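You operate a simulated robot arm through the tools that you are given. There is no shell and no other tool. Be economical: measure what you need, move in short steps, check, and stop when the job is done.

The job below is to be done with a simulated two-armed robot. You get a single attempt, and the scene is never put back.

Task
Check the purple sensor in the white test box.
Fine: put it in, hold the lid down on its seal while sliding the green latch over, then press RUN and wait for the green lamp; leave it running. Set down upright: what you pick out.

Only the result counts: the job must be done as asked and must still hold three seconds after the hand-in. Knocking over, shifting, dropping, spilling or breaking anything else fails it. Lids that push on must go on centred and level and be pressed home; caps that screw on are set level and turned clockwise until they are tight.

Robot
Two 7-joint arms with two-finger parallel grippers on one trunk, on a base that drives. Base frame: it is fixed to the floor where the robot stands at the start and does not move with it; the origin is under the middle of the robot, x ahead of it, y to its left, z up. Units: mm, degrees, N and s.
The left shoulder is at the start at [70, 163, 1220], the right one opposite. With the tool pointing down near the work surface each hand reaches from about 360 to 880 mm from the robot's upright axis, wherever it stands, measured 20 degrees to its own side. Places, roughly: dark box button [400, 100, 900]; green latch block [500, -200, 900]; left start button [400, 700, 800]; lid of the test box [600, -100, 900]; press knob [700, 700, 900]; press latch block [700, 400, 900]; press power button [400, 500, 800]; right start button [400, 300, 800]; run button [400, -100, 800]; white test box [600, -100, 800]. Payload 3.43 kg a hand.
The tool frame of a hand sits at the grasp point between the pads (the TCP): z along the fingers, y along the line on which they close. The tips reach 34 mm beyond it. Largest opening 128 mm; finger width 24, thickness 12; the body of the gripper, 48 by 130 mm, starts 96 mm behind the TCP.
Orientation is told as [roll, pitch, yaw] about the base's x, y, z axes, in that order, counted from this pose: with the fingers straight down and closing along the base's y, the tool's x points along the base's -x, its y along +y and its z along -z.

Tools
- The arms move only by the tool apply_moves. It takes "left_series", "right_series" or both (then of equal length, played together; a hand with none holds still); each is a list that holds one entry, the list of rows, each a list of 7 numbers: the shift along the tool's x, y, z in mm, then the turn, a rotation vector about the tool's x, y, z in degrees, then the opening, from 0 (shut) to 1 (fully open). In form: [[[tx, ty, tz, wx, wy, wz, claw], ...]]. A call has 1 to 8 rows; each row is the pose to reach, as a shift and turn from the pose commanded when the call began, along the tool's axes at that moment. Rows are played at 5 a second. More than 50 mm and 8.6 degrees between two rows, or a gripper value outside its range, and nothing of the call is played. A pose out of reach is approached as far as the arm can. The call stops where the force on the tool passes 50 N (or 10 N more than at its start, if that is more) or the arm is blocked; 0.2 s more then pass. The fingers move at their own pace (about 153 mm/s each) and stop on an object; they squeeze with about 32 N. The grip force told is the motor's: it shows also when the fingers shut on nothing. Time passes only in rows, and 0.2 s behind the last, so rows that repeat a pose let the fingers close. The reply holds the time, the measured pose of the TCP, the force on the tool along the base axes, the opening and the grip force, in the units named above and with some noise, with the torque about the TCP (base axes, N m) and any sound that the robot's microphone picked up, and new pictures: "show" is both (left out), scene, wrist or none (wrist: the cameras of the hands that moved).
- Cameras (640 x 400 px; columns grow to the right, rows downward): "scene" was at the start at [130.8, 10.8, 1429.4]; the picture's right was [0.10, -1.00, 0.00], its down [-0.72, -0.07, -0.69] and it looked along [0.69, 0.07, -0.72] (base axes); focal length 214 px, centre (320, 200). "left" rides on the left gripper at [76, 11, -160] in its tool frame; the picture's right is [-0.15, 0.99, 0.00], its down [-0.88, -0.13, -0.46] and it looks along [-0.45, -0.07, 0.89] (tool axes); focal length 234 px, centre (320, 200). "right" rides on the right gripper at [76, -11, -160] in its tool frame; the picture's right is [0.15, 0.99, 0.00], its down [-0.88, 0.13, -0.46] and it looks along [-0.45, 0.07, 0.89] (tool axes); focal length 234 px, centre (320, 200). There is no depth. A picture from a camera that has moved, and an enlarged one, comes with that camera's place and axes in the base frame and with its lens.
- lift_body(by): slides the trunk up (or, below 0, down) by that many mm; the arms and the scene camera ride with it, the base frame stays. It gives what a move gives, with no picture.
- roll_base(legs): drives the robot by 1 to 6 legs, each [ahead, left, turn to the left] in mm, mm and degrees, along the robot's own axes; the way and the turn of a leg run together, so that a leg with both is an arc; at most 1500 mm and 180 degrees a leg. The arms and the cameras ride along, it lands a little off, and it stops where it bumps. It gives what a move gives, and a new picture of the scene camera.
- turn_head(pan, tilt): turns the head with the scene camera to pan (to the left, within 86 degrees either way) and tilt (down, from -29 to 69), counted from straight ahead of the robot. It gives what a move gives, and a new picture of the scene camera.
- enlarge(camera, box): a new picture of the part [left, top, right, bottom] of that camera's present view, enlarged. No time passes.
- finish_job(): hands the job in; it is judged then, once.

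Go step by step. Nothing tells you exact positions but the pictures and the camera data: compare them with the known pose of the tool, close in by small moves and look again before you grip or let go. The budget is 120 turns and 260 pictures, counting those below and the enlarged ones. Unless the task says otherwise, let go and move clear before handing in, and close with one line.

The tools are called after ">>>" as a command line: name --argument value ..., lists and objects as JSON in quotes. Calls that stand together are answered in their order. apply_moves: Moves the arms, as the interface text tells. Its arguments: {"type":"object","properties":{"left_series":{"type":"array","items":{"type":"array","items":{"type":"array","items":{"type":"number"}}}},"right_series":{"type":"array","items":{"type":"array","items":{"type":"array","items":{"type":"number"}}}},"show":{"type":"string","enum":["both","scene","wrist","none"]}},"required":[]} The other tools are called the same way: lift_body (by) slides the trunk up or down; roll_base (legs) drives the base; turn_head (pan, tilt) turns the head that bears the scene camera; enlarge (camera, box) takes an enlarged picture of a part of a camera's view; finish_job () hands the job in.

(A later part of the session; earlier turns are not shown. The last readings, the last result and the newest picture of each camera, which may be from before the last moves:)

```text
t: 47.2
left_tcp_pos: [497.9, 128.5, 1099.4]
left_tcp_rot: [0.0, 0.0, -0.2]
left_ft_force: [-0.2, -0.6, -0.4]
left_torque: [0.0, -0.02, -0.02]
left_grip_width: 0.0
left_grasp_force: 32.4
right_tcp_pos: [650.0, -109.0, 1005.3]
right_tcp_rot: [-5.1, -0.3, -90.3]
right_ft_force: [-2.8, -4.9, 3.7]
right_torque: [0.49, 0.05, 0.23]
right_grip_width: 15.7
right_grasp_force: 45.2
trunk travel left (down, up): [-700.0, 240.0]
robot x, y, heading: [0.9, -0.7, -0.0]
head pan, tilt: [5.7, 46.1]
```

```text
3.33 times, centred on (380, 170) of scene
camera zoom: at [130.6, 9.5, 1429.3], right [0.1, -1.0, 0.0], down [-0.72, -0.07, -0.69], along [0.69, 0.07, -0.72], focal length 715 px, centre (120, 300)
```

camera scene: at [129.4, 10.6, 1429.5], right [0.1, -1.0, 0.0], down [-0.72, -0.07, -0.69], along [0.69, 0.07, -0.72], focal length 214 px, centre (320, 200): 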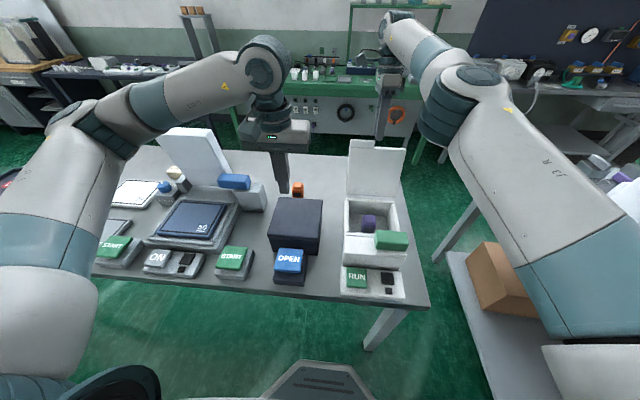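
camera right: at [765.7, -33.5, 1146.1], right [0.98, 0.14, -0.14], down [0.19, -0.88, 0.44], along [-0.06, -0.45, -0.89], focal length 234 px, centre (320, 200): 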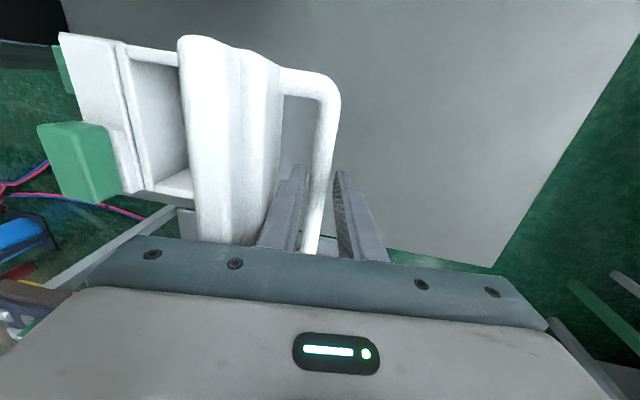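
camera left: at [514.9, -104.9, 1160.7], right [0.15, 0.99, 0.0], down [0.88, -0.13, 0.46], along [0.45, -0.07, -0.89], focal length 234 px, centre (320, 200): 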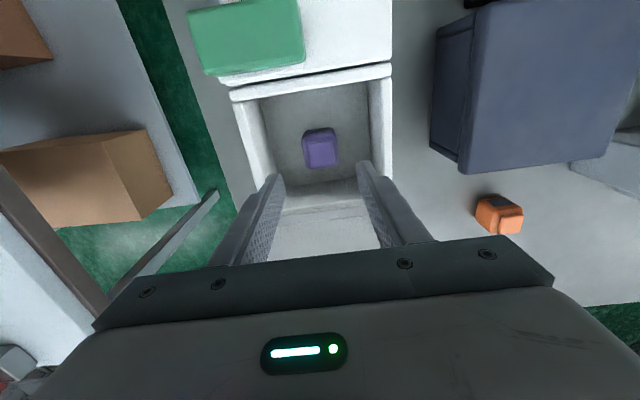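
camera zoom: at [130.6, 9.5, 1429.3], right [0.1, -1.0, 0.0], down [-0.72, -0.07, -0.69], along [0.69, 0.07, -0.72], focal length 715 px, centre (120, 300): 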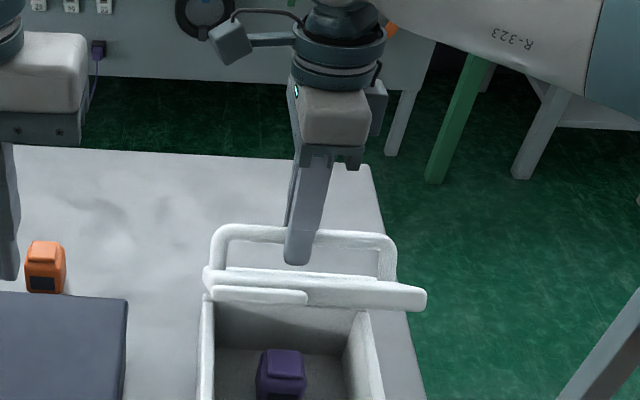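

Forces are low. I'll continue lowering it almost to the seal.

>>> apply_moves --right_series '[[[0, -6.8, 3.5, -0.5, 0, 0, 0], [0, -13.3, 7.4, -1, 0, 0, 0], [0, -19.5, 11.8, -1.5, 0, 0, 0], [0, -25.5, 16.5, -2, 0, 0, 0], [0, -31, 21.7, -3, 0, 0, 0], [0, -36.1, 27.2, -4, 0, 0, 0], [0, -41, 33.3, -5, 0, 0, 0], [0, -44, 37, -5, 0, 0, 0]]]' --show "none"

>>> enlarge --camera "scene" --box '[320, 170, 440, 290]'

```text
t: 49.0
left_tcp_pos: [498.2, 128.7, 1099.1]
left_tcp_rot: [0.0, -0.1, -0.1]
left_ft_force: [-0.2, 0.2, 0.6]
left_torque: [0.02, 0.01, 0.0]
left_grip_width: 0.0
left_grasp_force: 31.9
right_tcp_pos: [604.3, -109.9, 973.5]
right_tcp_rot: [0.2, -0.2, -90.4]
right_ft_force: [-3.8, -3.8, 1.4]
right_torque: [0.18, -0.11, 0.3]
right_grip_width: 15.5
right_grasp_force: 45.2
trunk travel left (down, up): [-700.0, 240.0]
robot x, y, heading: [-2.0, -2.7, 0.0]
head pan, tilt: [5.7, 46.1]
```

```text
3.33 times, centred on (380, 230) of scene
camera zoom: at [130.4, 9.8, 1429.5], right [0.1, -1.0, 0.0], down [-0.72, -0.07, -0.69], along [0.69, 0.07, -0.72], focal length 715 px, centre (120, 100)
```

zoom: 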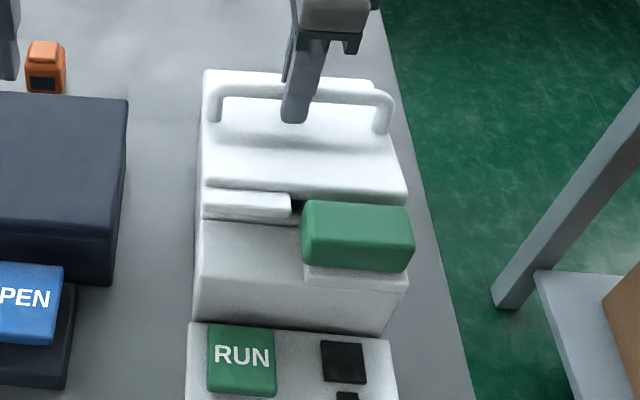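

The lid is almost at rest. I'll press it down in small steps and watch the force.

>>> apply_moves --right_series '[[[0, -2.5, 4, 0, 0, 0, 0], [0, -5, 8, 0, 0, 0, 0], [0, -6.5, 11, 0, 0, 0, 0]]]' --show "none"

>>> enlarge --camera "scene" --box '[320, 190, 440, 290]'

```text
t: 49.8
left_tcp_pos: [498.4, 128.4, 1100.1]
left_tcp_rot: [0.0, -0.1, -0.1]
left_ft_force: [-0.1, 0.3, -0.5]
left_torque: [0.02, 0.03, 0.0]
left_grip_width: 0.0
left_grasp_force: 32.1
right_tcp_pos: [596.8, -109.7, 963.5]
right_tcp_rot: [0.2, -0.2, -90.4]
right_ft_force: [-0.7, -4.7, 10.1]
right_torque: [-0.11, -0.21, 0.38]
right_grip_width: 15.5
right_grasp_force: 45.5
trunk travel left (down, up): [-700.0, 240.0]
robot x, y, heading: [2.0, 2.5, 0.0]
head pan, tilt: [5.7, 46.1]
```

```text
4.00 times, centred on (380, 240) of scene
camera zoom: at [130.2, 9.9, 1429.7], right [0.1, -1.0, 0.0], down [-0.72, -0.07, -0.69], along [0.69, 0.07, -0.72], focal length 858 px, centre (80, 40)
```

zoom: 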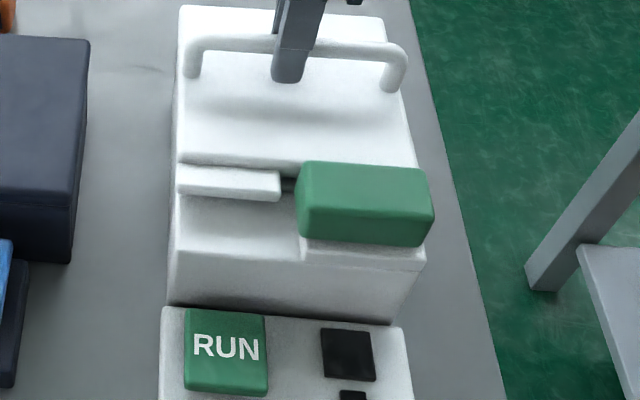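

Now on the seal (10 N). Pressing further.

>>> apply_moves --right_series '[[[0, -1, 2, 0, 0, 0, 0], [0, -2, 4, 0, 0, 0, 0], [0, -2, 4, 0, 0, 0, 0]]]' --show "none"

>>> apply_moves --right_series '[[[0, -1, 2, 0, 0, 0, 0], [0, -1.5, 3, 0, 0, 0, 0], [0, -1.5, 3, 0, 0, 0, 0]]]' --show "none"

>>> enlarge --camera "scene" --box '[320, 190, 440, 290]'

```text
t: 50.6
left_tcp_pos: [497.3, 128.3, 1099.8]
left_tcp_rot: [0.1, 0.0, -0.1]
left_ft_force: [-0.4, 0.0, 0.0]
left_torque: [-0.01, -0.01, 0.0]
left_grip_width: 0.2
left_grasp_force: 32.1
right_tcp_pos: [596.3, -108.7, 960.3]
right_tcp_rot: [0.3, -0.2, -90.4]
right_ft_force: [-3.7, -6.2, 16.5]
right_torque: [-0.03, -0.2, 0.43]
right_grip_width: 15.6
right_grasp_force: 44.9
trunk travel left (down, up): [-700.0, 240.0]
robot x, y, heading: [2.3, -2.9, 0.0]
head pan, tilt: [5.7, 46.1]
```

```text
t: 51.4
left_tcp_pos: [497.5, 129.6, 1100.7]
left_tcp_rot: [0.0, -0.1, -0.1]
left_ft_force: [-0.2, 0.0, 0.0]
left_torque: [-0.02, 0.02, -0.02]
left_grip_width: 0.2
left_grasp_force: 31.6
right_tcp_pos: [594.6, -108.9, 958.6]
right_tcp_rot: [0.4, -0.1, -90.4]
right_ft_force: [3.6, -5.0, 32.5]
right_torque: [-0.55, -0.12, 0.42]
right_grip_width: 15.3
right_grasp_force: 45.0
trunk travel left (down, up): [-700.0, 240.0]
robot x, y, heading: [-1.0, -1.6, 0.0]
head pan, tilt: [5.7, 46.1]
```

```text
4.00 times, centred on (380, 240) of scene
camera zoom: at [128.6, 10.2, 1429.9], right [0.1, -1.0, 0.0], down [-0.72, -0.07, -0.69], along [0.69, 0.07, -0.72], focal length 858 px, centre (80, 40)
```

zoom: 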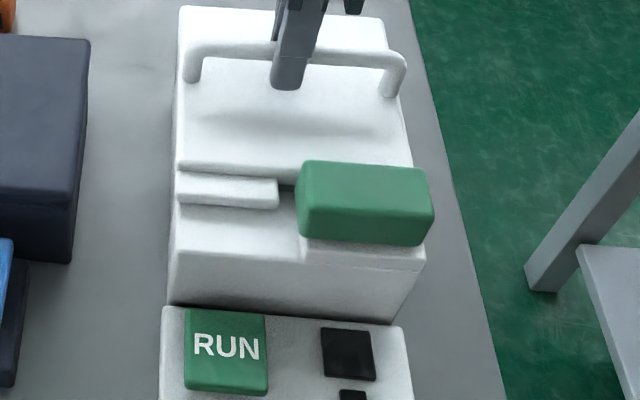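

The lid is compressed at about 32 N. The latch is best pushed by the right arm from its own side, so I'll swap: free the right hand, hold the lid down with the left hand, and slide the latch with the right.

>>> apply_moves --right_series '[[[0, 2, -5, 0, 0, 0, 0], [0, 2, -5, 0, 0, 0, 0.25], [0, 2, -5, 0, 0, 0, 0.3], [0, 2, -35, 0, 0, 0, 0.3], [0, 2, -80, 0, 0, 0, 0.3], [-40, 0, -110, 0, 0, 0, 0.3], [-85, -10, -120, 0, 0, 0, 0.3], [-130, -20, -130, 0, 0, 0, 0]]]' --show "scene"

>>> apply_moves --right_series '[[[-20, -10, 0, 0, 0, -8.5, 0], [-40, -20, 0, 0, 0, -17, 0], [-40, -30, 0, 0, 0, -25.5, 0], [-40, -40, 0, 0, 0, -34, 0], [-40, -50, 0, 0, 0, -42.5, 0], [-40, -60, 0, 0, 0, -51, 0], [-40, -70, 0, 0, 0, -59.5, 0], [-40, -80, 0, 0, 0, -68, 0]]]' --show "none"

```text
t: 53.2
left_tcp_pos: [499.4, 127.9, 1100.5]
left_tcp_rot: [0.1, 0.0, 0.0]
left_ft_force: [-0.8, 1.3, -0.7]
left_torque: [0.03, -0.03, 0.03]
left_grip_width: 0.0
left_grasp_force: 32.2
right_tcp_pos: [576.5, -239.7, 1085.1]
right_tcp_rot: [0.1, -0.2, -90.4]
right_ft_force: [0.2, -0.3, -0.4]
right_torque: [0.01, -0.02, 0.02]
right_grip_width: 0.0
right_grasp_force: 32.2
trunk travel left (down, up): [-700.0, 240.0]
robot x, y, heading: [2.9, -2.1, -0.4]
head pan, tilt: [5.7, 46.1]
camera scene: at [130.2, 8.4, 1429.6], right [0.1, -1.0, 0.0], down [-0.72, -0.07, -0.69], along [0.69, 0.07, -0.72], focal length 214 px, centre (320, 200)
```

scene: 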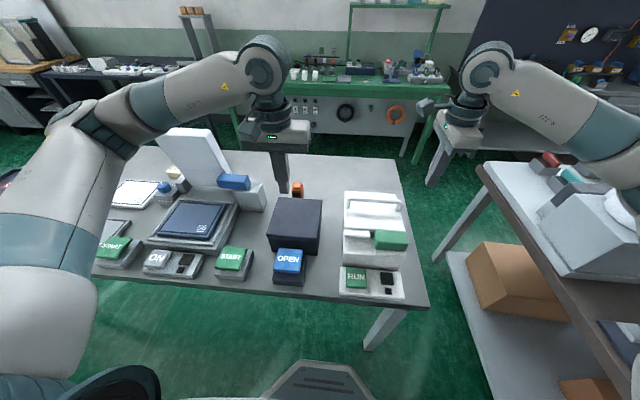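

```text
t: 55.0
left_tcp_pos: [498.3, 129.1, 1099.5]
left_tcp_rot: [0.0, 0.0, -0.1]
left_ft_force: [0.4, 0.0, 1.1]
left_torque: [0.01, 0.01, -0.01]
left_grip_width: 0.0
left_grasp_force: 32.2
right_tcp_pos: [492.9, -277.3, 1086.4]
right_tcp_rot: [-0.3, -0.2, -22.2]
right_ft_force: [0.5, 0.0, -0.4]
right_torque: [0.01, -0.03, -0.04]
right_grip_width: 0.1
right_grasp_force: 31.9
trunk travel left (down, up): [-700.0, 240.0]
robot x, y, heading: [0.8, -0.5, -0.4]
head pan, tilt: [5.7, 46.1]
```

Now the left hand goes over the lid (in front of the bar, near the tab), and the right finishes its turn.

>>> apply_moves --left_series '[[[-15, -40, 10, 0, 0, 0, 0], [-30, -85, 20, 0, 0, 0, 0], [-50, -130, 40, 0, 0, 0, 0], [-68, -174, 70, 0, 0, 0, 0], [-68, -174, 100, 0, 0, 0, 0]]]' --right_series '[[[0, 0, 0, 0, 0, -7.4, 0], [0, 0, 0, 0, 0, -14.8, 0], [0, 0, 0, 0, 0, -22, 0], [0, 0, 20, 0, 0, -22, 0], [0, 0, 40, 0, 0, -22, 0]]]' --show "both"

>>> enlarge --camera "scene" --box '[320, 170, 440, 290]'

```text
refused: row 3 steps farther than a row can; nothing moved
```

```text
3.33 times, centred on (380, 230) of scene
camera zoom: at [131.2, 10.3, 1429.4], right [0.1, -1.0, 0.0], down [-0.72, -0.07, -0.69], along [0.69, 0.07, -0.72], focal length 715 px, centre (120, 100)
```

zoom: 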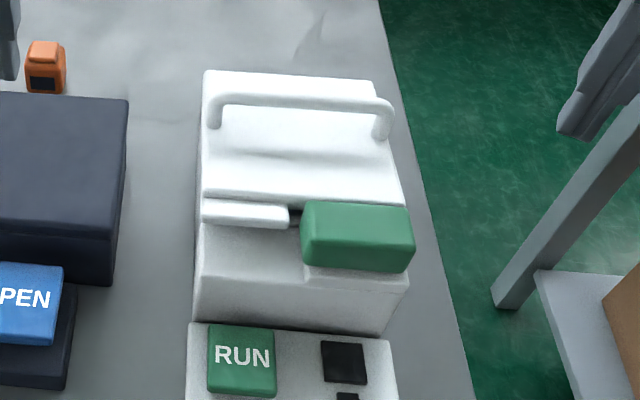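

One row was too long; I'll repeat in smaller steps.

>>> apply_moves --left_series '[[[-15, -40, 5, 0, 0, 0, 0], [-30, -80, 10, 0, 0, 0, 0], [-45, -120, 20, 0, 0, 0, 0], [-60, -155, 40, 0, 0, 0, 0], [-68, -174, 70, 0, 0, 0, 0], [-68, -174, 100, 0, 0, 0, 0]]]' --right_series '[[[0, 0, 0, 0, 0, -7.4, 0], [0, 0, 0, 0, 0, -14.8, 0], [0, 0, 0, 0, 0, -22, 0], [0, 0, 15, 0, 0, -22, 0], [0, 0, 30, 0, 0, -22, 0], [0, 0, 45, 0, 0, -22, 0]]]' --show "both"

>>> enlarge --camera "scene" --box '[320, 170, 440, 290]'

```text
t: 56.4
left_tcp_pos: [567.0, -44.2, 997.6]
left_tcp_rot: [0.0, 0.1, -0.1]
left_ft_force: [0.3, -0.4, 0.2]
left_torque: [-0.02, -0.04, -0.02]
left_grip_width: 0.1
left_grasp_force: 31.6
right_tcp_pos: [494.6, -278.4, 1040.6]
right_tcp_rot: [-0.4, -0.1, -0.4]
right_ft_force: [-0.3, -0.1, 0.7]
right_torque: [0.03, 0.01, 0.0]
right_grip_width: 0.0
right_grasp_force: 32.5
trunk travel left (down, up): [-700.0, 240.0]
robot x, y, heading: [-0.3, -0.7, 0.1]
head pan, tilt: [5.7, 46.1]
camera scene: at [132.0, 10.5, 1429.4], right [0.1, -1.0, 0.0], down [-0.72, -0.07, -0.69], along [0.69, 0.07, -0.72], focal length 214 px, centre (320, 200)
camera right: at [418.7, -288.6, 1199.1], right [-0.14, 0.99, 0.0], down [0.88, 0.13, 0.46], along [0.45, 0.06, -0.89], focal length 234 px, centre (320, 200)
camera left: at [492.2, -35.3, 1158.0], right [0.15, 0.99, 0.0], down [0.88, -0.13, 0.46], along [0.45, -0.07, -0.89], focal length 234 px, centre (320, 200)
```

scene: 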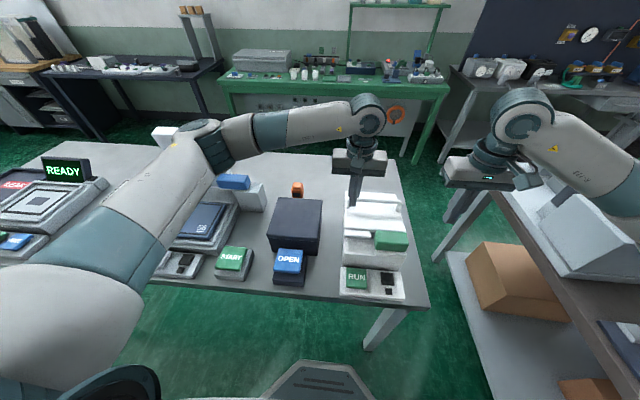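
right: 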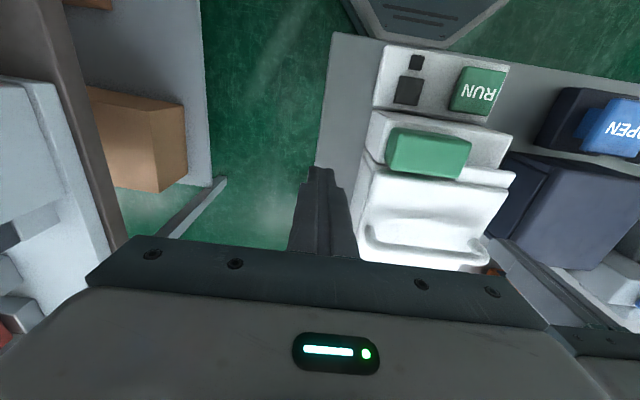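
left: 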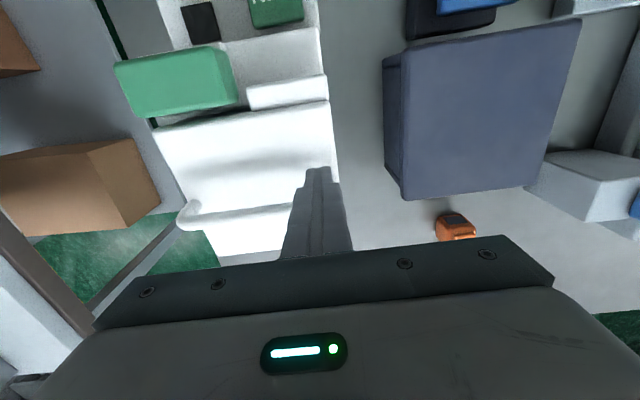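

```text
3.33 times, centred on (380, 230) of scene
camera zoom: at [132.0, 10.5, 1429.4], right [0.1, -1.0, 0.0], down [-0.72, -0.07, -0.69], along [0.69, 0.07, -0.72], focal length 715 px, centre (120, 100)
```

zoom: 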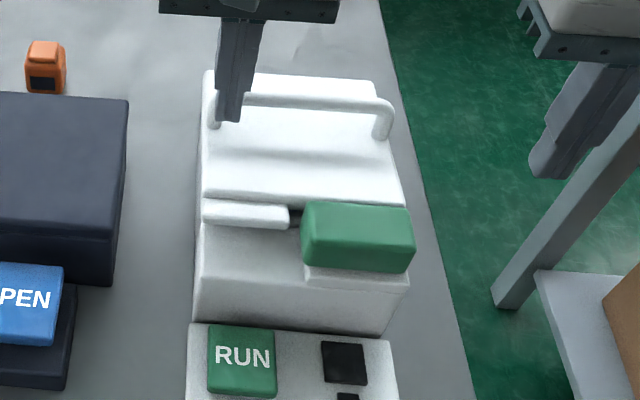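

Block estimate: x 457–500, y −207…−108, z 900–930. First I'll press the lid with the left fingertips, going down in small steps.

>>> apply_moves --left_series '[[[0, 0, 20, 0, 0, 0, 0], [0, 0, 36, 0, 0, 0, 0], [0, 0, 42, 0, 0, 0, 0], [0, 0, 46, 0, 0, 0, 0]]]' --right_series '[[[5, 20, 25, 0, 0, 0, 0], [10, 38, 50, 0, 0, 0, 0], [14, 44, 75, 0, 0, 0, 0], [14, 44, 90, 0, 0, 0, 0]]]' --show "both"

```text
t: 57.4
left_tcp_pos: [565.8, -46.3, 953.3]
left_tcp_rot: [0.1, 0.0, -0.1]
left_ft_force: [-3.1, 0.3, 5.8]
left_torque: [0.02, 0.18, 0.01]
left_grip_width: 0.0
left_grasp_force: 32.4
right_tcp_pos: [482.0, -234.3, 951.7]
right_tcp_rot: [-0.2, -0.1, -0.3]
right_ft_force: [0.2, 0.1, 1.0]
right_torque: [-0.02, -0.02, -0.02]
right_grip_width: 0.2
right_grasp_force: 31.9
trunk travel left (down, up): [-700.0, 240.0]
robot x, y, heading: [0.3, 0.5, -0.2]
head pan, tilt: [5.7, 46.1]
camera scene: at [130.6, 10.1, 1429.6], right [0.1, -1.0, 0.0], down [-0.72, -0.07, -0.69], along [0.69, 0.07, -0.72], focal length 214 px, centre (320, 200)
camera right: at [404.9, -245.3, 1109.5], right [-0.14, 0.99, 0.0], down [0.88, 0.13, 0.46], along [0.45, 0.06, -0.89], focal length 234 px, centre (320, 200)
camera left: at [489.6, -35.8, 1113.5], right [0.15, 0.99, 0.0], down [0.88, -0.13, 0.46], along [0.45, -0.07, -0.89], focal length 234 px, centre (320, 200)
```

scene: 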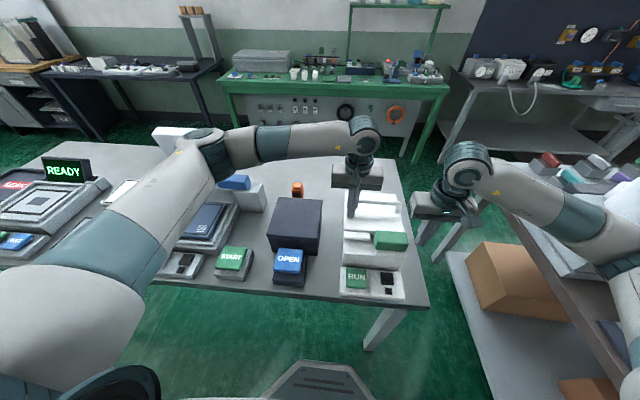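
right: 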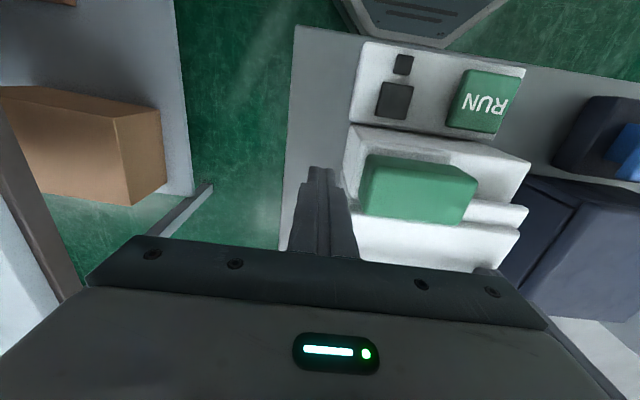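
left: 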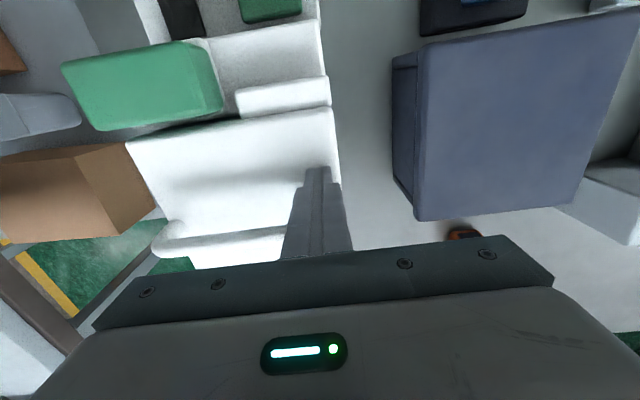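

Left fingers touch the lid. I'll press further while lowering the right fingertip beside the latch block.

>>> apply_moves --left_series '[[[0, 0, 3, 0, 0, 0, 0], [0, 0, 5, 0, 0, 0, 0], [0, 0, 6, 0, 0, 0, 0]]]' --right_series '[[[0, 0, 3, 0, 0, 0, 0], [0, 0, 6, 0, 0, 0, 0], [0, 0, 8, 0, 0, 0, 0]]]' --show "none"

>>> enlarge --camera "scene" --box '[320, 190, 440, 290]'

```text
t: 58.2
left_tcp_pos: [565.5, -44.7, 947.5]
left_tcp_rot: [0.0, 0.0, 0.0]
left_ft_force: [-6.8, 2.7, 9.2]
left_torque: [0.15, 0.36, -0.01]
left_grip_width: 0.0
left_grasp_force: 31.8
right_tcp_pos: [479.4, -233.6, 944.2]
right_tcp_rot: [-0.2, -0.2, -0.4]
right_ft_force: [0.1, -0.9, 0.4]
right_torque: [-0.01, -0.02, 0.0]
right_grip_width: 0.1
right_grasp_force: 31.9
trunk travel left (down, up): [-700.0, 240.0]
robot x, y, heading: [3.4, -2.6, -0.3]
head pan, tilt: [5.7, 46.1]
```

```text
4.00 times, centred on (380, 240) of scene
camera zoom: at [129.3, 10.6, 1429.7], right [0.1, -1.0, 0.0], down [-0.72, -0.07, -0.69], along [0.69, 0.07, -0.72], focal length 858 px, centre (80, 40)
```

zoom: 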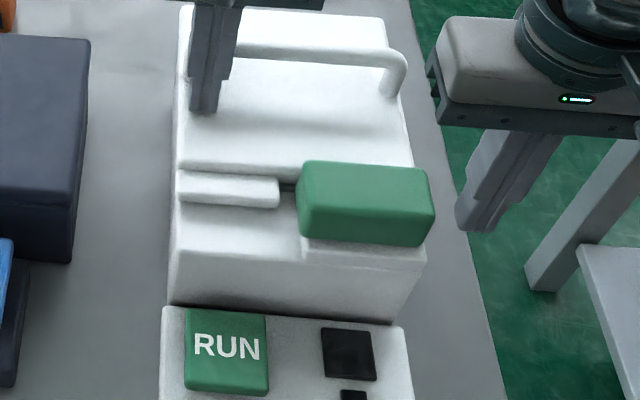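

Seal force is still only 9 N, so I'll press more.

>>> apply_moves --left_series '[[[0, 0, 2, 0, 0, 0, 0], [0, 0, 4, 0, 0, 0, 0], [0, 0, 4, 0, 0, 0, 0]]]' --show "none"

>>> apply_moves --left_series '[[[0, 0, 1.5, 0, 0, 0, 0], [0, 0, 3, 0, 0, 0, 0], [0, 0, 3, 0, 0, 0, 0]]]' --show "none"

>>> enlarge --camera "scene" --box '[320, 190, 440, 290]'

```text
t: 59.0
left_tcp_pos: [564.2, -45.5, 946.4]
left_tcp_rot: [-0.1, -0.3, -0.1]
left_ft_force: [-5.6, 3.0, 32.7]
left_torque: [0.18, 0.54, -0.33]
left_grip_width: 0.0
left_grasp_force: 32.1
right_tcp_pos: [477.2, -233.6, 943.7]
right_tcp_rot: [-0.2, -0.2, -0.5]
right_ft_force: [0.3, 0.1, -0.4]
right_torque: [0.02, 0.02, -0.01]
right_grip_width: 0.0
right_grasp_force: 32.1
trunk travel left (down, up): [-700.0, 240.0]
robot x, y, heading: [-0.2, 0.5, -0.1]
head pan, tilt: [5.7, 46.1]
```

```text
t: 59.5
left_tcp_pos: [564.5, -45.7, 946.9]
left_tcp_rot: [-0.3, -0.3, -0.2]
left_ft_force: [-13.3, 5.2, 25.8]
left_torque: [0.29, 0.76, -0.05]
left_grip_width: 0.0
left_grasp_force: 32.4
right_tcp_pos: [477.9, -232.7, 945.2]
right_tcp_rot: [-0.3, -0.3, -0.3]
right_ft_force: [0.5, 0.2, 0.1]
right_torque: [-0.05, 0.01, 0.0]
right_grip_width: 0.0
right_grasp_force: 32.3
trunk travel left (down, up): [-700.0, 240.0]
robot x, y, heading: [3.7, 1.3, -0.2]
head pan, tilt: [5.7, 46.1]
stopped in row 2 (left hand): the force on the tool passed its limit (the readings are from after the stop); the commanded pose is now the measured one
```

```text
4.00 times, centred on (380, 240) of scene
camera zoom: at [127.8, 11.5, 1429.4], right [0.1, -1.0, 0.0], down [-0.72, -0.07, -0.69], along [0.69, 0.07, -0.72], focal length 858 px, centre (80, 40)
```

zoom: 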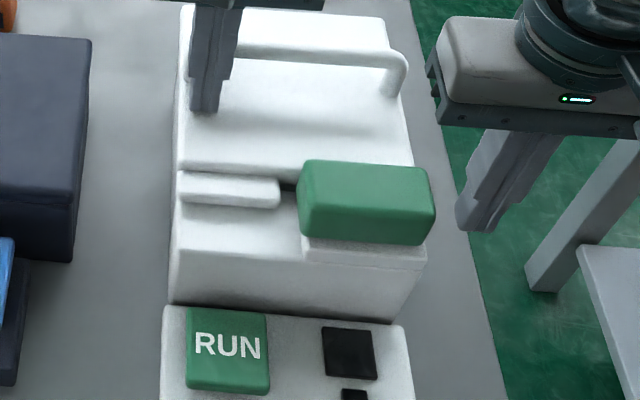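

The lid is hard down (about 26 N, z no longer changing). Now I'll push the latch to the left with the right fingertip.

>>> apply_moves --left_series '[[[0, 0, 0.5, 0, 0, 0, 0], [0, 0, 0.5, 0, 0, 0, 0], [0, 0, 0.5, 0, 0, 0, 0], [0, 0, 0.5, 0, 0, 0, 0], [0, 0, 0.5, 0, 0, 0, 0], [0, 0, 0.5, 0, 0, 0, 0]]]' --right_series '[[[0, 8, 0, 0, 0, 0, 0], [0, 14, 0, 0, 0, 0, 0], [0, 20, 0, 0, 0, 0, 0], [0, 26, 0, 0, 0, 0, 0], [0, 33, 0, 0, 0, 0, 0], [0, 40, 0, 0, 0, 0, 0]]]' --show "none"

>>> enlarge --camera "scene" --box '[320, 190, 440, 290]'

```text
t: 60.9
left_tcp_pos: [565.1, -47.1, 947.3]
left_tcp_rot: [-0.3, -0.5, -0.1]
left_ft_force: [-12.0, 7.6, 43.3]
left_torque: [0.33, 0.89, -0.22]
left_grip_width: 0.0
left_grasp_force: 31.9
right_tcp_pos: [476.6, -191.7, 944.7]
right_tcp_rot: [-0.3, -0.4, -0.4]
right_ft_force: [0.9, -1.2, 0.6]
right_torque: [-0.03, 0.01, 0.01]
right_grip_width: 0.0
right_grasp_force: 31.6
trunk travel left (down, up): [-700.0, 240.0]
robot x, y, heading: [-0.0, 1.4, -0.1]
head pan, tilt: [5.7, 46.1]
```

```text
4.00 times, centred on (380, 240) of scene
camera zoom: at [125.2, 11.7, 1430.2], right [0.1, -1.0, 0.0], down [-0.71, -0.07, -0.7], along [0.69, 0.07, -0.72], focal length 858 px, centre (80, 40)
```

zoom: 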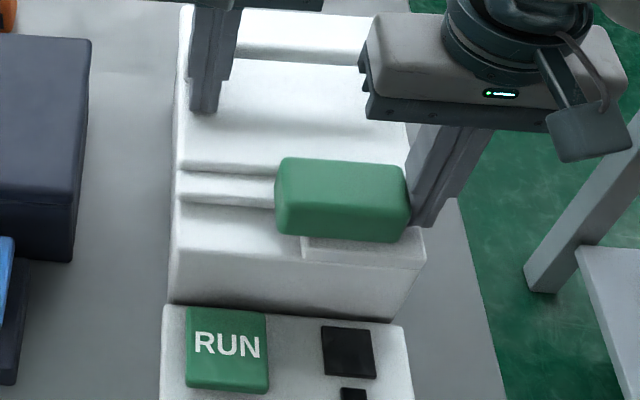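

It slides easily over the tab. Continue carefully, watching the left wrist camera clearance.

>>> apply_moves --left_series '[[[0, 0, 0, 0, 0, 0, 0], [0, 0, 0, 0, 0, 0, 0], [0, 0, 0, 0, 0, 0, 0], [0, 0, 0, 0, 0, 0, 0], [0, 0, 0, 0, 0, 0, 0], [0, 0, 0, 0, 0, 0, 0]]]' --right_series '[[[0, 6, 0, 0, 0, 0, 0], [0, 12, 0, 0, 0, 0, 0], [0, 18, 0, 0, 0, 0, 0], [0, 24, 0, 0, 0, 0, 0], [0, 30, 0, 0, 0, 0, 0], [0, 36, 0, 0, 0, 0, 0]]]' --show "scene"

>>> enlarge --camera "scene" --box '[320, 190, 440, 290]'

```text
t: 61.9
left_tcp_pos: [565.9, -47.6, 947.0]
left_tcp_rot: [-0.1, -0.4, -0.2]
left_ft_force: [-10.8, 3.4, 20.3]
left_torque: [0.11, 0.62, -0.06]
left_grip_width: 0.2
left_grasp_force: 32.5
right_tcp_pos: [478.3, -177.5, 944.3]
right_tcp_rot: [-1.0, -0.2, -0.7]
right_ft_force: [-3.9, -11.5, 3.9]
right_torque: [0.09, 0.01, 0.17]
right_grip_width: 0.0
right_grasp_force: 31.9
trunk travel left (down, up): [-700.0, 240.0]
robot x, y, heading: [0.1, -3.2, -0.2]
head pan, tilt: [5.7, 46.1]
stopped in row 4 (left hand): the force on the tool passed its limit (the readings are from after the stop); the commanded pose is now the measured one
camera scene: at [126.8, 9.8, 1429.4], right [0.1, -1.0, 0.0], down [-0.72, -0.07, -0.7], along [0.69, 0.07, -0.72], focal length 214 px, centre (320, 200)
```

scene: 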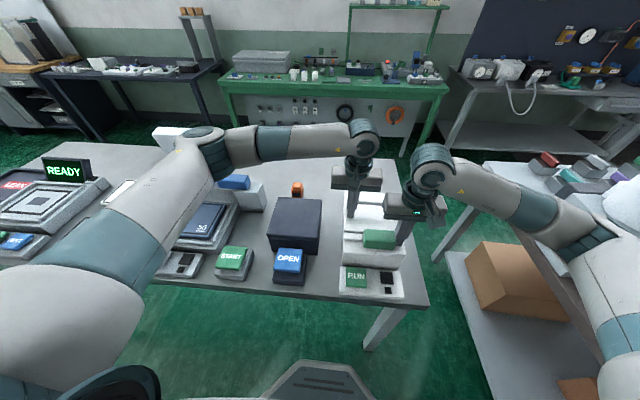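

```text
4.00 times, centred on (380, 240) of scene
camera zoom: at [126.8, 9.8, 1429.4], right [0.1, -1.0, 0.0], down [-0.72, -0.07, -0.7], along [0.69, 0.07, -0.72], focal length 858 px, centre (80, 40)
```

zoom: 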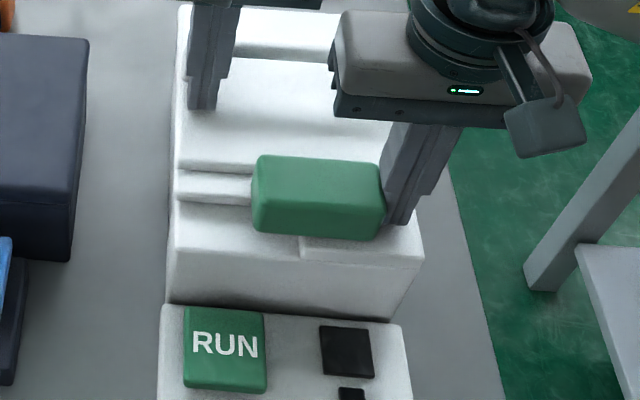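

The left hand tripped its own force limit; now at 20 N and still down. I'll continue with the right hand only.

>>> apply_moves --right_series '[[[0, 5, 0, 0, 0, 0, 0], [0, 10, 0, 0, 0, 0, 0], [0, 15, 0, 0, 0, 0, 0], [0, 20, 0, 0, 0, 0, 0], [0, 25, 0, 0, 0, 0, 0], [0, 30, 0, 0, 0, 0, 0]]]' --show "none"

>>> enlarge --camera "scene" --box '[320, 170, 440, 290]'

```text
t: 62.5
left_tcp_pos: [567.8, -47.3, 948.0]
left_tcp_rot: [0.1, -0.4, -0.2]
left_ft_force: [-6.2, -1.9, 12.8]
left_torque: [-0.11, 0.39, 0.01]
left_grip_width: 0.0
left_grasp_force: 31.6
right_tcp_pos: [477.7, -177.1, 942.8]
right_tcp_rot: [-1.8, -0.1, -1.2]
right_ft_force: [-7.3, -19.5, 8.1]
right_torque: [0.13, 0.04, 0.26]
right_grip_width: 0.0
right_grasp_force: 32.3
trunk travel left (down, up): [-700.0, 240.0]
robot x, y, heading: [0.4, -0.2, -0.4]
head pan, tilt: [5.7, 46.1]
stopped in row 2 (right hand): the force on the tool passed its limit (the readings are from after the stop); the commanded pose is now the measured one
```

```text
3.33 times, centred on (380, 230) of scene
camera zoom: at [127.2, 8.1, 1429.6], right [0.09, -1.0, 0.0], down [-0.72, -0.07, -0.7], along [0.69, 0.06, -0.72], focal length 715 px, centre (120, 100)
```

zoom: 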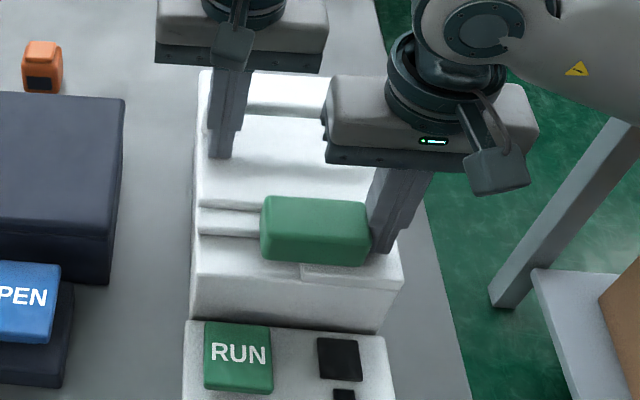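

The push is blocked after about 32 mm of travel, with the block covering part of the tab. I'll press the lid a bit harder and push again to tell end-of-travel from friction.

>>> apply_moves --left_series '[[[0, 0, 1.5, 0, 0, 0, 0], [0, 0, 2.5, 0, 0, 0, 0]]]' --right_series '[[[0, -4, 0, 0, 0, 0, 0], [0, -4, 0, 0, 0, 0, 0]]]' --show "none"

>>> apply_moves --right_series '[[[0, 3, 0, 0, 0, 0, 0], [0, 6, 0, 0, 0, 0, 0], [0, 9, 0, 0, 0, 0, 0], [0, 12, 0, 0, 0, 0, 0]]]' --show "wrist"

>>> enlarge --camera "left" --box '[0, 0, 360, 220]'

```text
t: 63.1
left_tcp_pos: [567.2, -47.7, 947.2]
left_tcp_rot: [0.0, -0.6, -0.1]
left_ft_force: [-12.1, -7.2, 41.4]
left_torque: [-0.28, 0.83, -0.16]
left_grip_width: 0.1
left_grasp_force: 31.7
right_tcp_pos: [478.0, -178.8, 943.6]
right_tcp_rot: [-1.4, -0.3, -1.2]
right_ft_force: [1.2, -2.3, -2.9]
right_torque: [0.02, -0.04, -0.03]
right_grip_width: 0.1
right_grasp_force: 31.8
trunk travel left (down, up): [-700.0, 240.0]
robot x, y, heading: [-0.6, -0.5, -0.1]
head pan, tilt: [5.7, 46.1]
```

```text
t: 63.9
left_tcp_pos: [567.4, -47.4, 947.3]
left_tcp_rot: [0.0, -0.5, -0.2]
left_ft_force: [-10.7, 0.8, 19.6]
left_torque: [-0.05, 0.62, -0.06]
left_grip_width: 0.2
left_grasp_force: 31.9
right_tcp_pos: [478.9, -177.1, 943.1]
right_tcp_rot: [-2.1, -0.2, -1.4]
right_ft_force: [-4.3, -17.1, 6.4]
right_torque: [0.1, 0.06, 0.25]
right_grip_width: 0.0
right_grasp_force: 31.8
trunk travel left (down, up): [-700.0, 240.0]
robot x, y, heading: [-1.7, 0.7, -0.4]
head pan, tilt: [5.7, 46.1]
stopped in row 3 (left hand): the force on the tool passed its limit (the readings are from after the stop); the commanded pose is now the measured one
camera right: at [402.6, -181.1, 1101.8], right [-0.12, 0.99, -0.04], down [0.88, 0.13, 0.45], along [0.45, 0.02, -0.89], focal length 234 px, centre (320, 200)
```

right: 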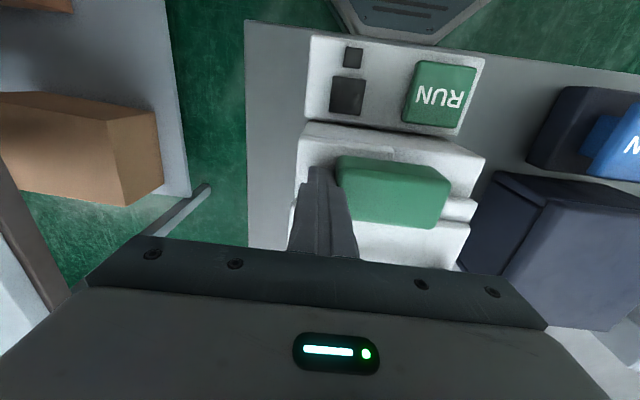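

```text
1.78 times, centred on (180, 110) of left
camera zoom: at [489.9, -37.9, 1106.6], right [0.15, 0.99, 0.0], down [0.88, -0.13, 0.46], along [0.46, -0.07, -0.89], focal length 416 px, centre (569, 360)
```

zoom: 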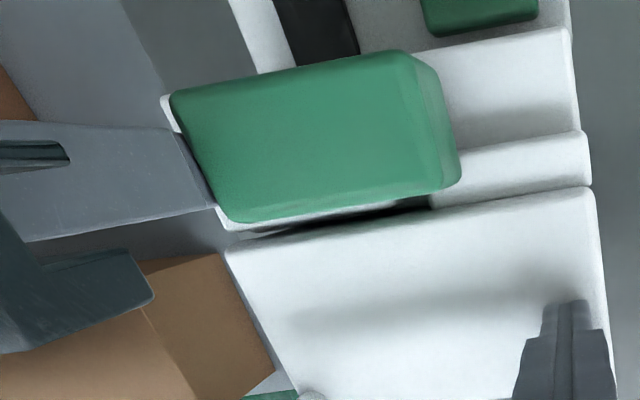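

It stops firmly at the same place, so it's likely the end of travel. I'll back the right hand off, ease the left off, and see whether the lid stays down.

>>> apply_moves --left_series '[[[0, 0, 0, 0, 0, 0, 0], [0, 0, -4, 0, 0, 0, 0], [0, 0, -10, 0, 0, 0, 0], [0, 0, -10, 0, 0, 0, 0], [0, 0, -10, 0, 0, 0, 0]]]' --right_series '[[[0, -10, 0, 0, 0, 0, 0], [0, -20, 0, 0, 0, 0, 0], [0, -20, 0, 0, 0, 0, 0], [0, -20, 0, 0, 0, 0, 0], [0, -20, 0, 0, 0, 0, 0]]]' --show "none"

>>> enlarge --camera "scene" --box '[320, 190, 440, 290]'

>>> enlarge --camera "left" --box '[0, 0, 360, 220]'

```text
t: 65.1
left_tcp_pos: [570.7, -45.7, 953.4]
left_tcp_rot: [0.3, -0.3, 0.0]
left_ft_force: [0.8, 0.8, 0.4]
left_torque: [0.02, 0.01, 0.01]
left_grip_width: 0.0
left_grasp_force: 31.7
right_tcp_pos: [483.6, -194.7, 941.7]
right_tcp_rot: [-2.0, 0.0, -1.3]
right_ft_force: [-0.7, -0.1, 0.4]
right_torque: [0.02, -0.01, -0.01]
right_grip_width: 0.2
right_grasp_force: 32.1
trunk travel left (down, up): [-700.0, 240.0]
robot x, y, heading: [6.8, -2.2, -0.5]
head pan, tilt: [5.7, 46.1]
```

```text
4.00 times, centred on (380, 240) of scene
camera zoom: at [131.9, 9.0, 1429.3], right [0.09, -1.0, 0.0], down [-0.72, -0.07, -0.69], along [0.69, 0.06, -0.72], focal length 858 px, centre (80, 40)
```

zoom: 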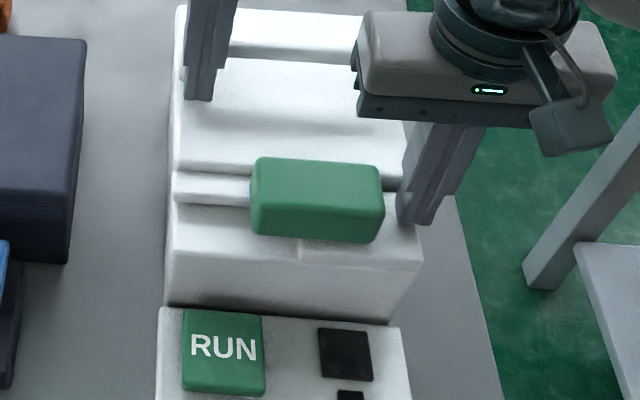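

```text
1.78 times, centred on (180, 110) of left
camera zoom: at [494.6, -36.0, 1113.3], right [0.15, 0.99, 0.01], down [0.88, -0.13, 0.46], along [0.46, -0.06, -0.89], focal length 416 px, centre (569, 360)
```

zoom: 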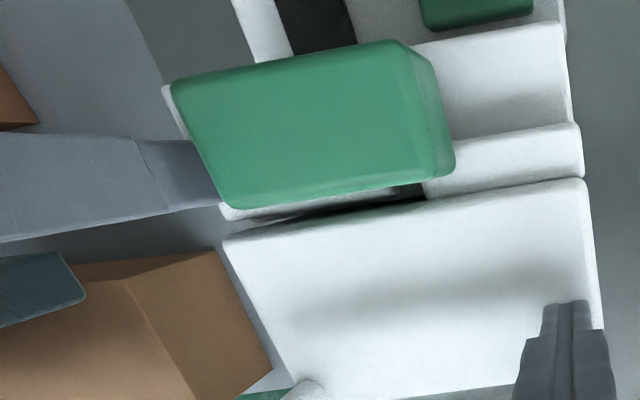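

The lid stays down with no load, so it's latched. I'll clear the left hand and bring the right over RUN at about (401, −67).

>>> apply_moves --left_series '[[[0, 0, -40, 0, 0, 0, 0], [0, 20, -80, 0, 0, 0, 0], [0, 60, -100, 0, 0, 0, 0], [0, 105, -110, 0, 0, 0, 0], [0, 150, -110, 0, 0, 0, 0], [0, 195, -110, 0, 0, 0, 0]]]' --right_series '[[[0, -5, -30, 0, 0, 0, 0], [0, -5, -60, 0, 0, 0, 0], [20, 10, -80, 0, 0, 0, 0], [40, 45, -80, 0, 0, 0, 0], [60, 85, -80, 0, 0, 0, 0], [80, 125, -80, 0, 0, 0, 0]]]' --show "both"

```text
t: 66.5
left_tcp_pos: [569.6, 154.8, 1066.0]
left_tcp_rot: [0.1, -0.3, -0.2]
left_ft_force: [-0.6, 1.3, -0.6]
left_torque: [-0.05, -0.01, 0.02]
left_grip_width: 0.0
left_grasp_force: 32.0
right_tcp_pos: [403.9, -61.6, 1018.0]
right_tcp_rot: [-2.3, -0.1, -1.4]
right_ft_force: [-0.3, 0.6, -0.1]
right_torque: [-0.08, -0.02, -0.01]
right_grip_width: 0.1
right_grasp_force: 32.5
trunk travel left (down, up): [-700.0, 240.0]
robot x, y, heading: [-1.1, -1.3, -0.3]
head pan, tilt: [5.7, 46.1]
camera scene: at [130.9, 13.2, 1429.5], right [0.09, -1.0, 0.0], down [-0.72, -0.07, -0.69], along [0.69, 0.06, -0.72], focal length 214 px, centre (320, 200)
camera right: at [327.7, -66.1, 1176.9], right [-0.12, 0.99, -0.04], down [0.88, 0.13, 0.45], along [0.45, 0.02, -0.89], focal length 234 px, centre (320, 200)
camera left: at [494.2, 164.4, 1225.3], right [0.15, 0.99, 0.0], down [0.88, -0.13, 0.46], along [0.46, -0.07, -0.89], focal length 234 px, centre (320, 200)
```

scene: 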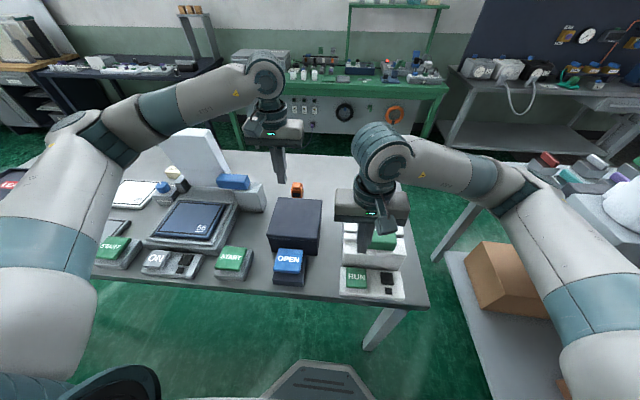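
right: 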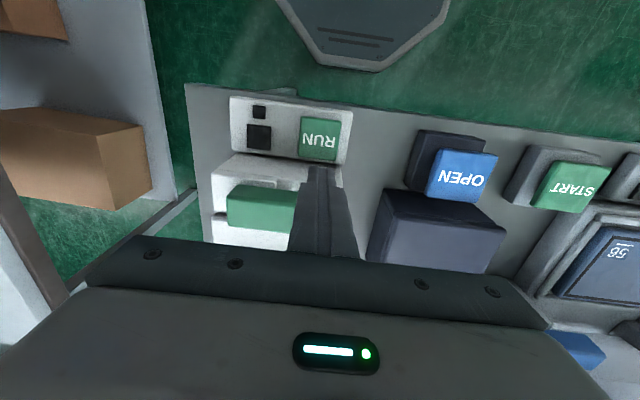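
left: 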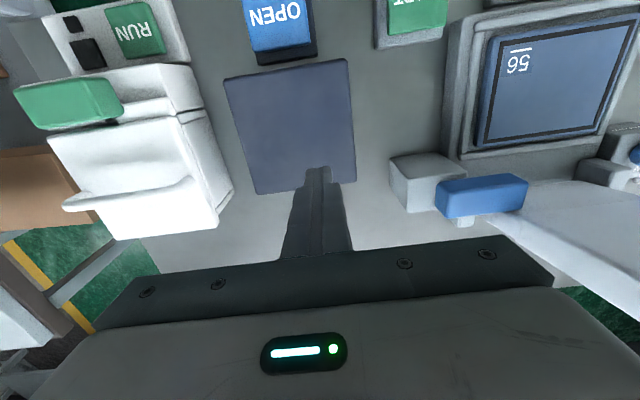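

I'll check the latch closely from the left camera before pressing RUN.

>>> enlarge --camera "left" --box '[0, 0, 250, 250]'

>>> apply_moves --right_series '[[[1, -4, 40, 2, 0, 0, 0], [2, -7, 80, 2, 0, 0, 0], [2, -7, 110, 2, 0, 0, 0]]]' --show "both"

>>> enlarge --camera "scene" --box '[320, 190, 440, 310]'

```text
1.60 times, centred on (125, 125) of left
camera zoom: at [494.2, 164.4, 1225.3], right [0.15, 0.99, 0.0], down [0.88, -0.13, 0.46], along [0.46, -0.07, -0.89], focal length 375 px, centre (632, 320)
```

zoom: 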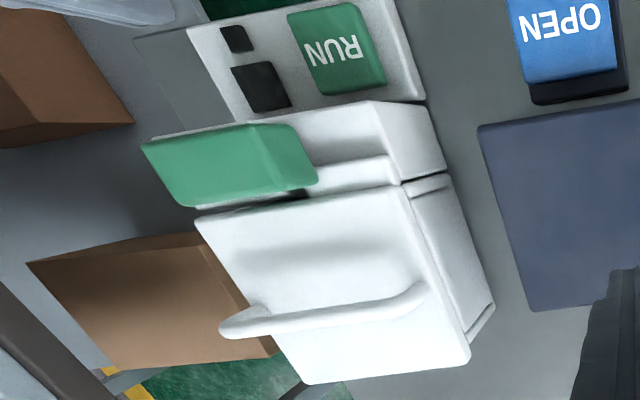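

```text
t: 67.3
left_tcp_pos: [572.5, 150.5, 1065.8]
left_tcp_rot: [0.4, -0.3, 0.0]
left_ft_force: [0.4, -0.2, 0.8]
left_torque: [0.01, 0.0, 0.04]
left_grip_width: 0.0
left_grasp_force: 31.8
right_tcp_pos: [402.1, -75.9, 907.7]
right_tcp_rot: [-3.9, -0.1, -1.3]
right_ft_force: [-0.2, 0.4, 0.0]
right_torque: [0.0, -0.02, -0.01]
right_grip_width: 0.0
right_grasp_force: 31.9
trunk travel left (down, up): [-700.0, 240.0]
robot x, y, heading: [-3.3, -4.4, -0.3]
head pan, tilt: [5.7, 46.1]
camera scene: at [131.6, 8.0, 1429.5], right [0.09, -1.0, 0.0], down [-0.72, -0.07, -0.69], along [0.69, 0.06, -0.72], focal length 214 px, centre (320, 200)
camera right: at [325.7, -75.7, 1066.7], right [-0.12, 0.99, -0.07], down [0.88, 0.14, 0.45], along [0.45, 0.0, -0.89], focal length 234 px, centre (320, 200)
```

scene: 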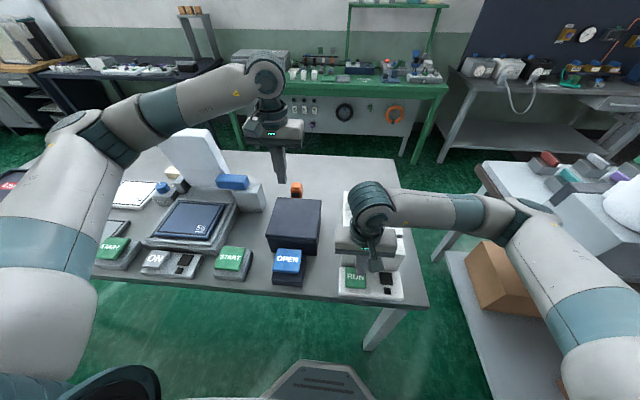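
right: 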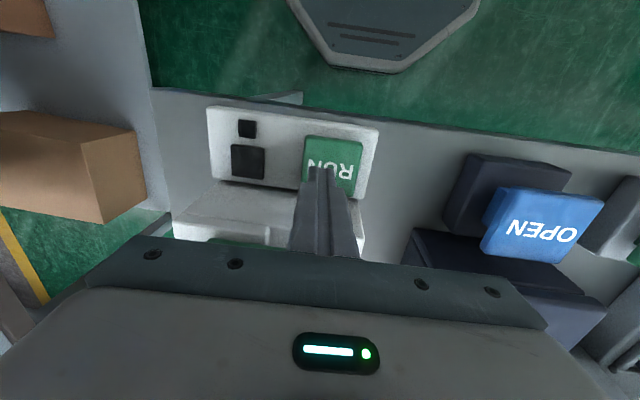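

```text
3.33 times, centred on (380, 250) of scene
camera zoom: at [131.6, 8.0, 1429.5], right [0.09, -1.0, 0.0], down [-0.72, -0.07, -0.69], along [0.69, 0.06, -0.72], focal length 715 px, centre (120, 33)
```

zoom: 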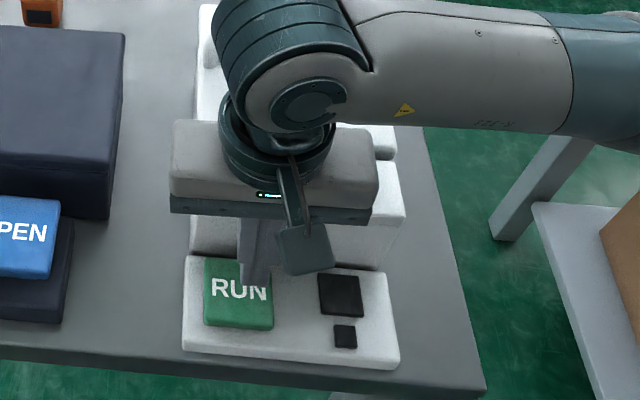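

RUN centre is at about (398, −67). I'll level the hand, shift 6 mm left and press down.

>>> apply_moves --right_series '[[[2, 4, 0, -4, 0, 0, 0], [3, 7, 15, -4, 0, 0, 0], [3, 7, 26, -4, 0, 0, 0], [3, 7, 32, -4, 0, 0, 0]]]' --show "wrist"

>>> enlarge --camera "scene" --box '[320, 210, 440, 310]'

```text
t: 68.3
left_tcp_pos: [571.4, 150.9, 1065.0]
left_tcp_rot: [0.4, -0.5, -0.1]
left_ft_force: [0.7, -0.5, -0.7]
left_torque: [0.02, -0.02, -0.03]
left_grip_width: 0.3
left_grasp_force: 32.4
right_tcp_pos: [399.2, -69.8, 875.1]
right_tcp_rot: [0.2, 0.0, -1.2]
right_ft_force: [0.3, -0.1, 2.2]
right_torque: [-0.02, 0.03, 0.02]
right_grip_width: 0.0
right_grasp_force: 32.1
trunk travel left (down, up): [-700.0, 240.0]
robot x, y, heading: [-2.2, -3.1, -0.5]
head pan, tilt: [5.7, 46.1]
camera right: at [322.8, -80.9, 1034.5], right [-0.12, 0.99, 0.0], down [0.88, 0.11, 0.46], along [0.45, 0.06, -0.89], focal length 234 px, centre (320, 200)
```

right: 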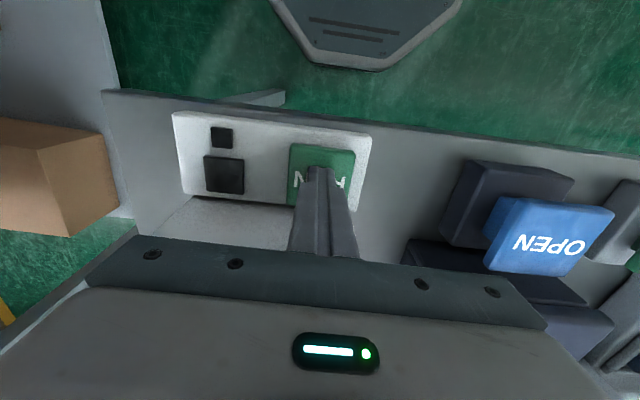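

```text
4.00 times, centred on (380, 260) of scene
camera zoom: at [131.2, 9.0, 1429.5], right [0.09, -1.0, 0.0], down [-0.72, -0.07, -0.69], along [0.69, 0.06, -0.72], focal length 858 px, centre (80, -40)
```

zoom: 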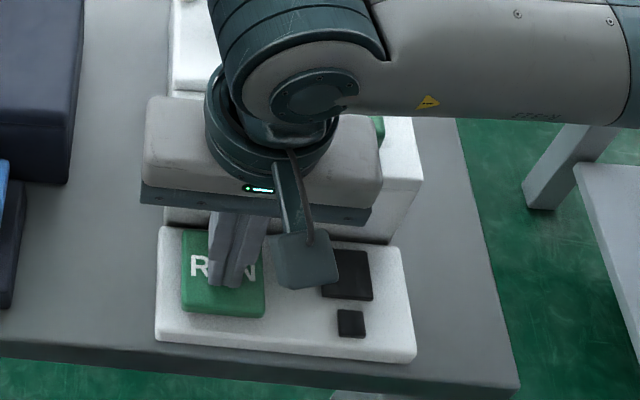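

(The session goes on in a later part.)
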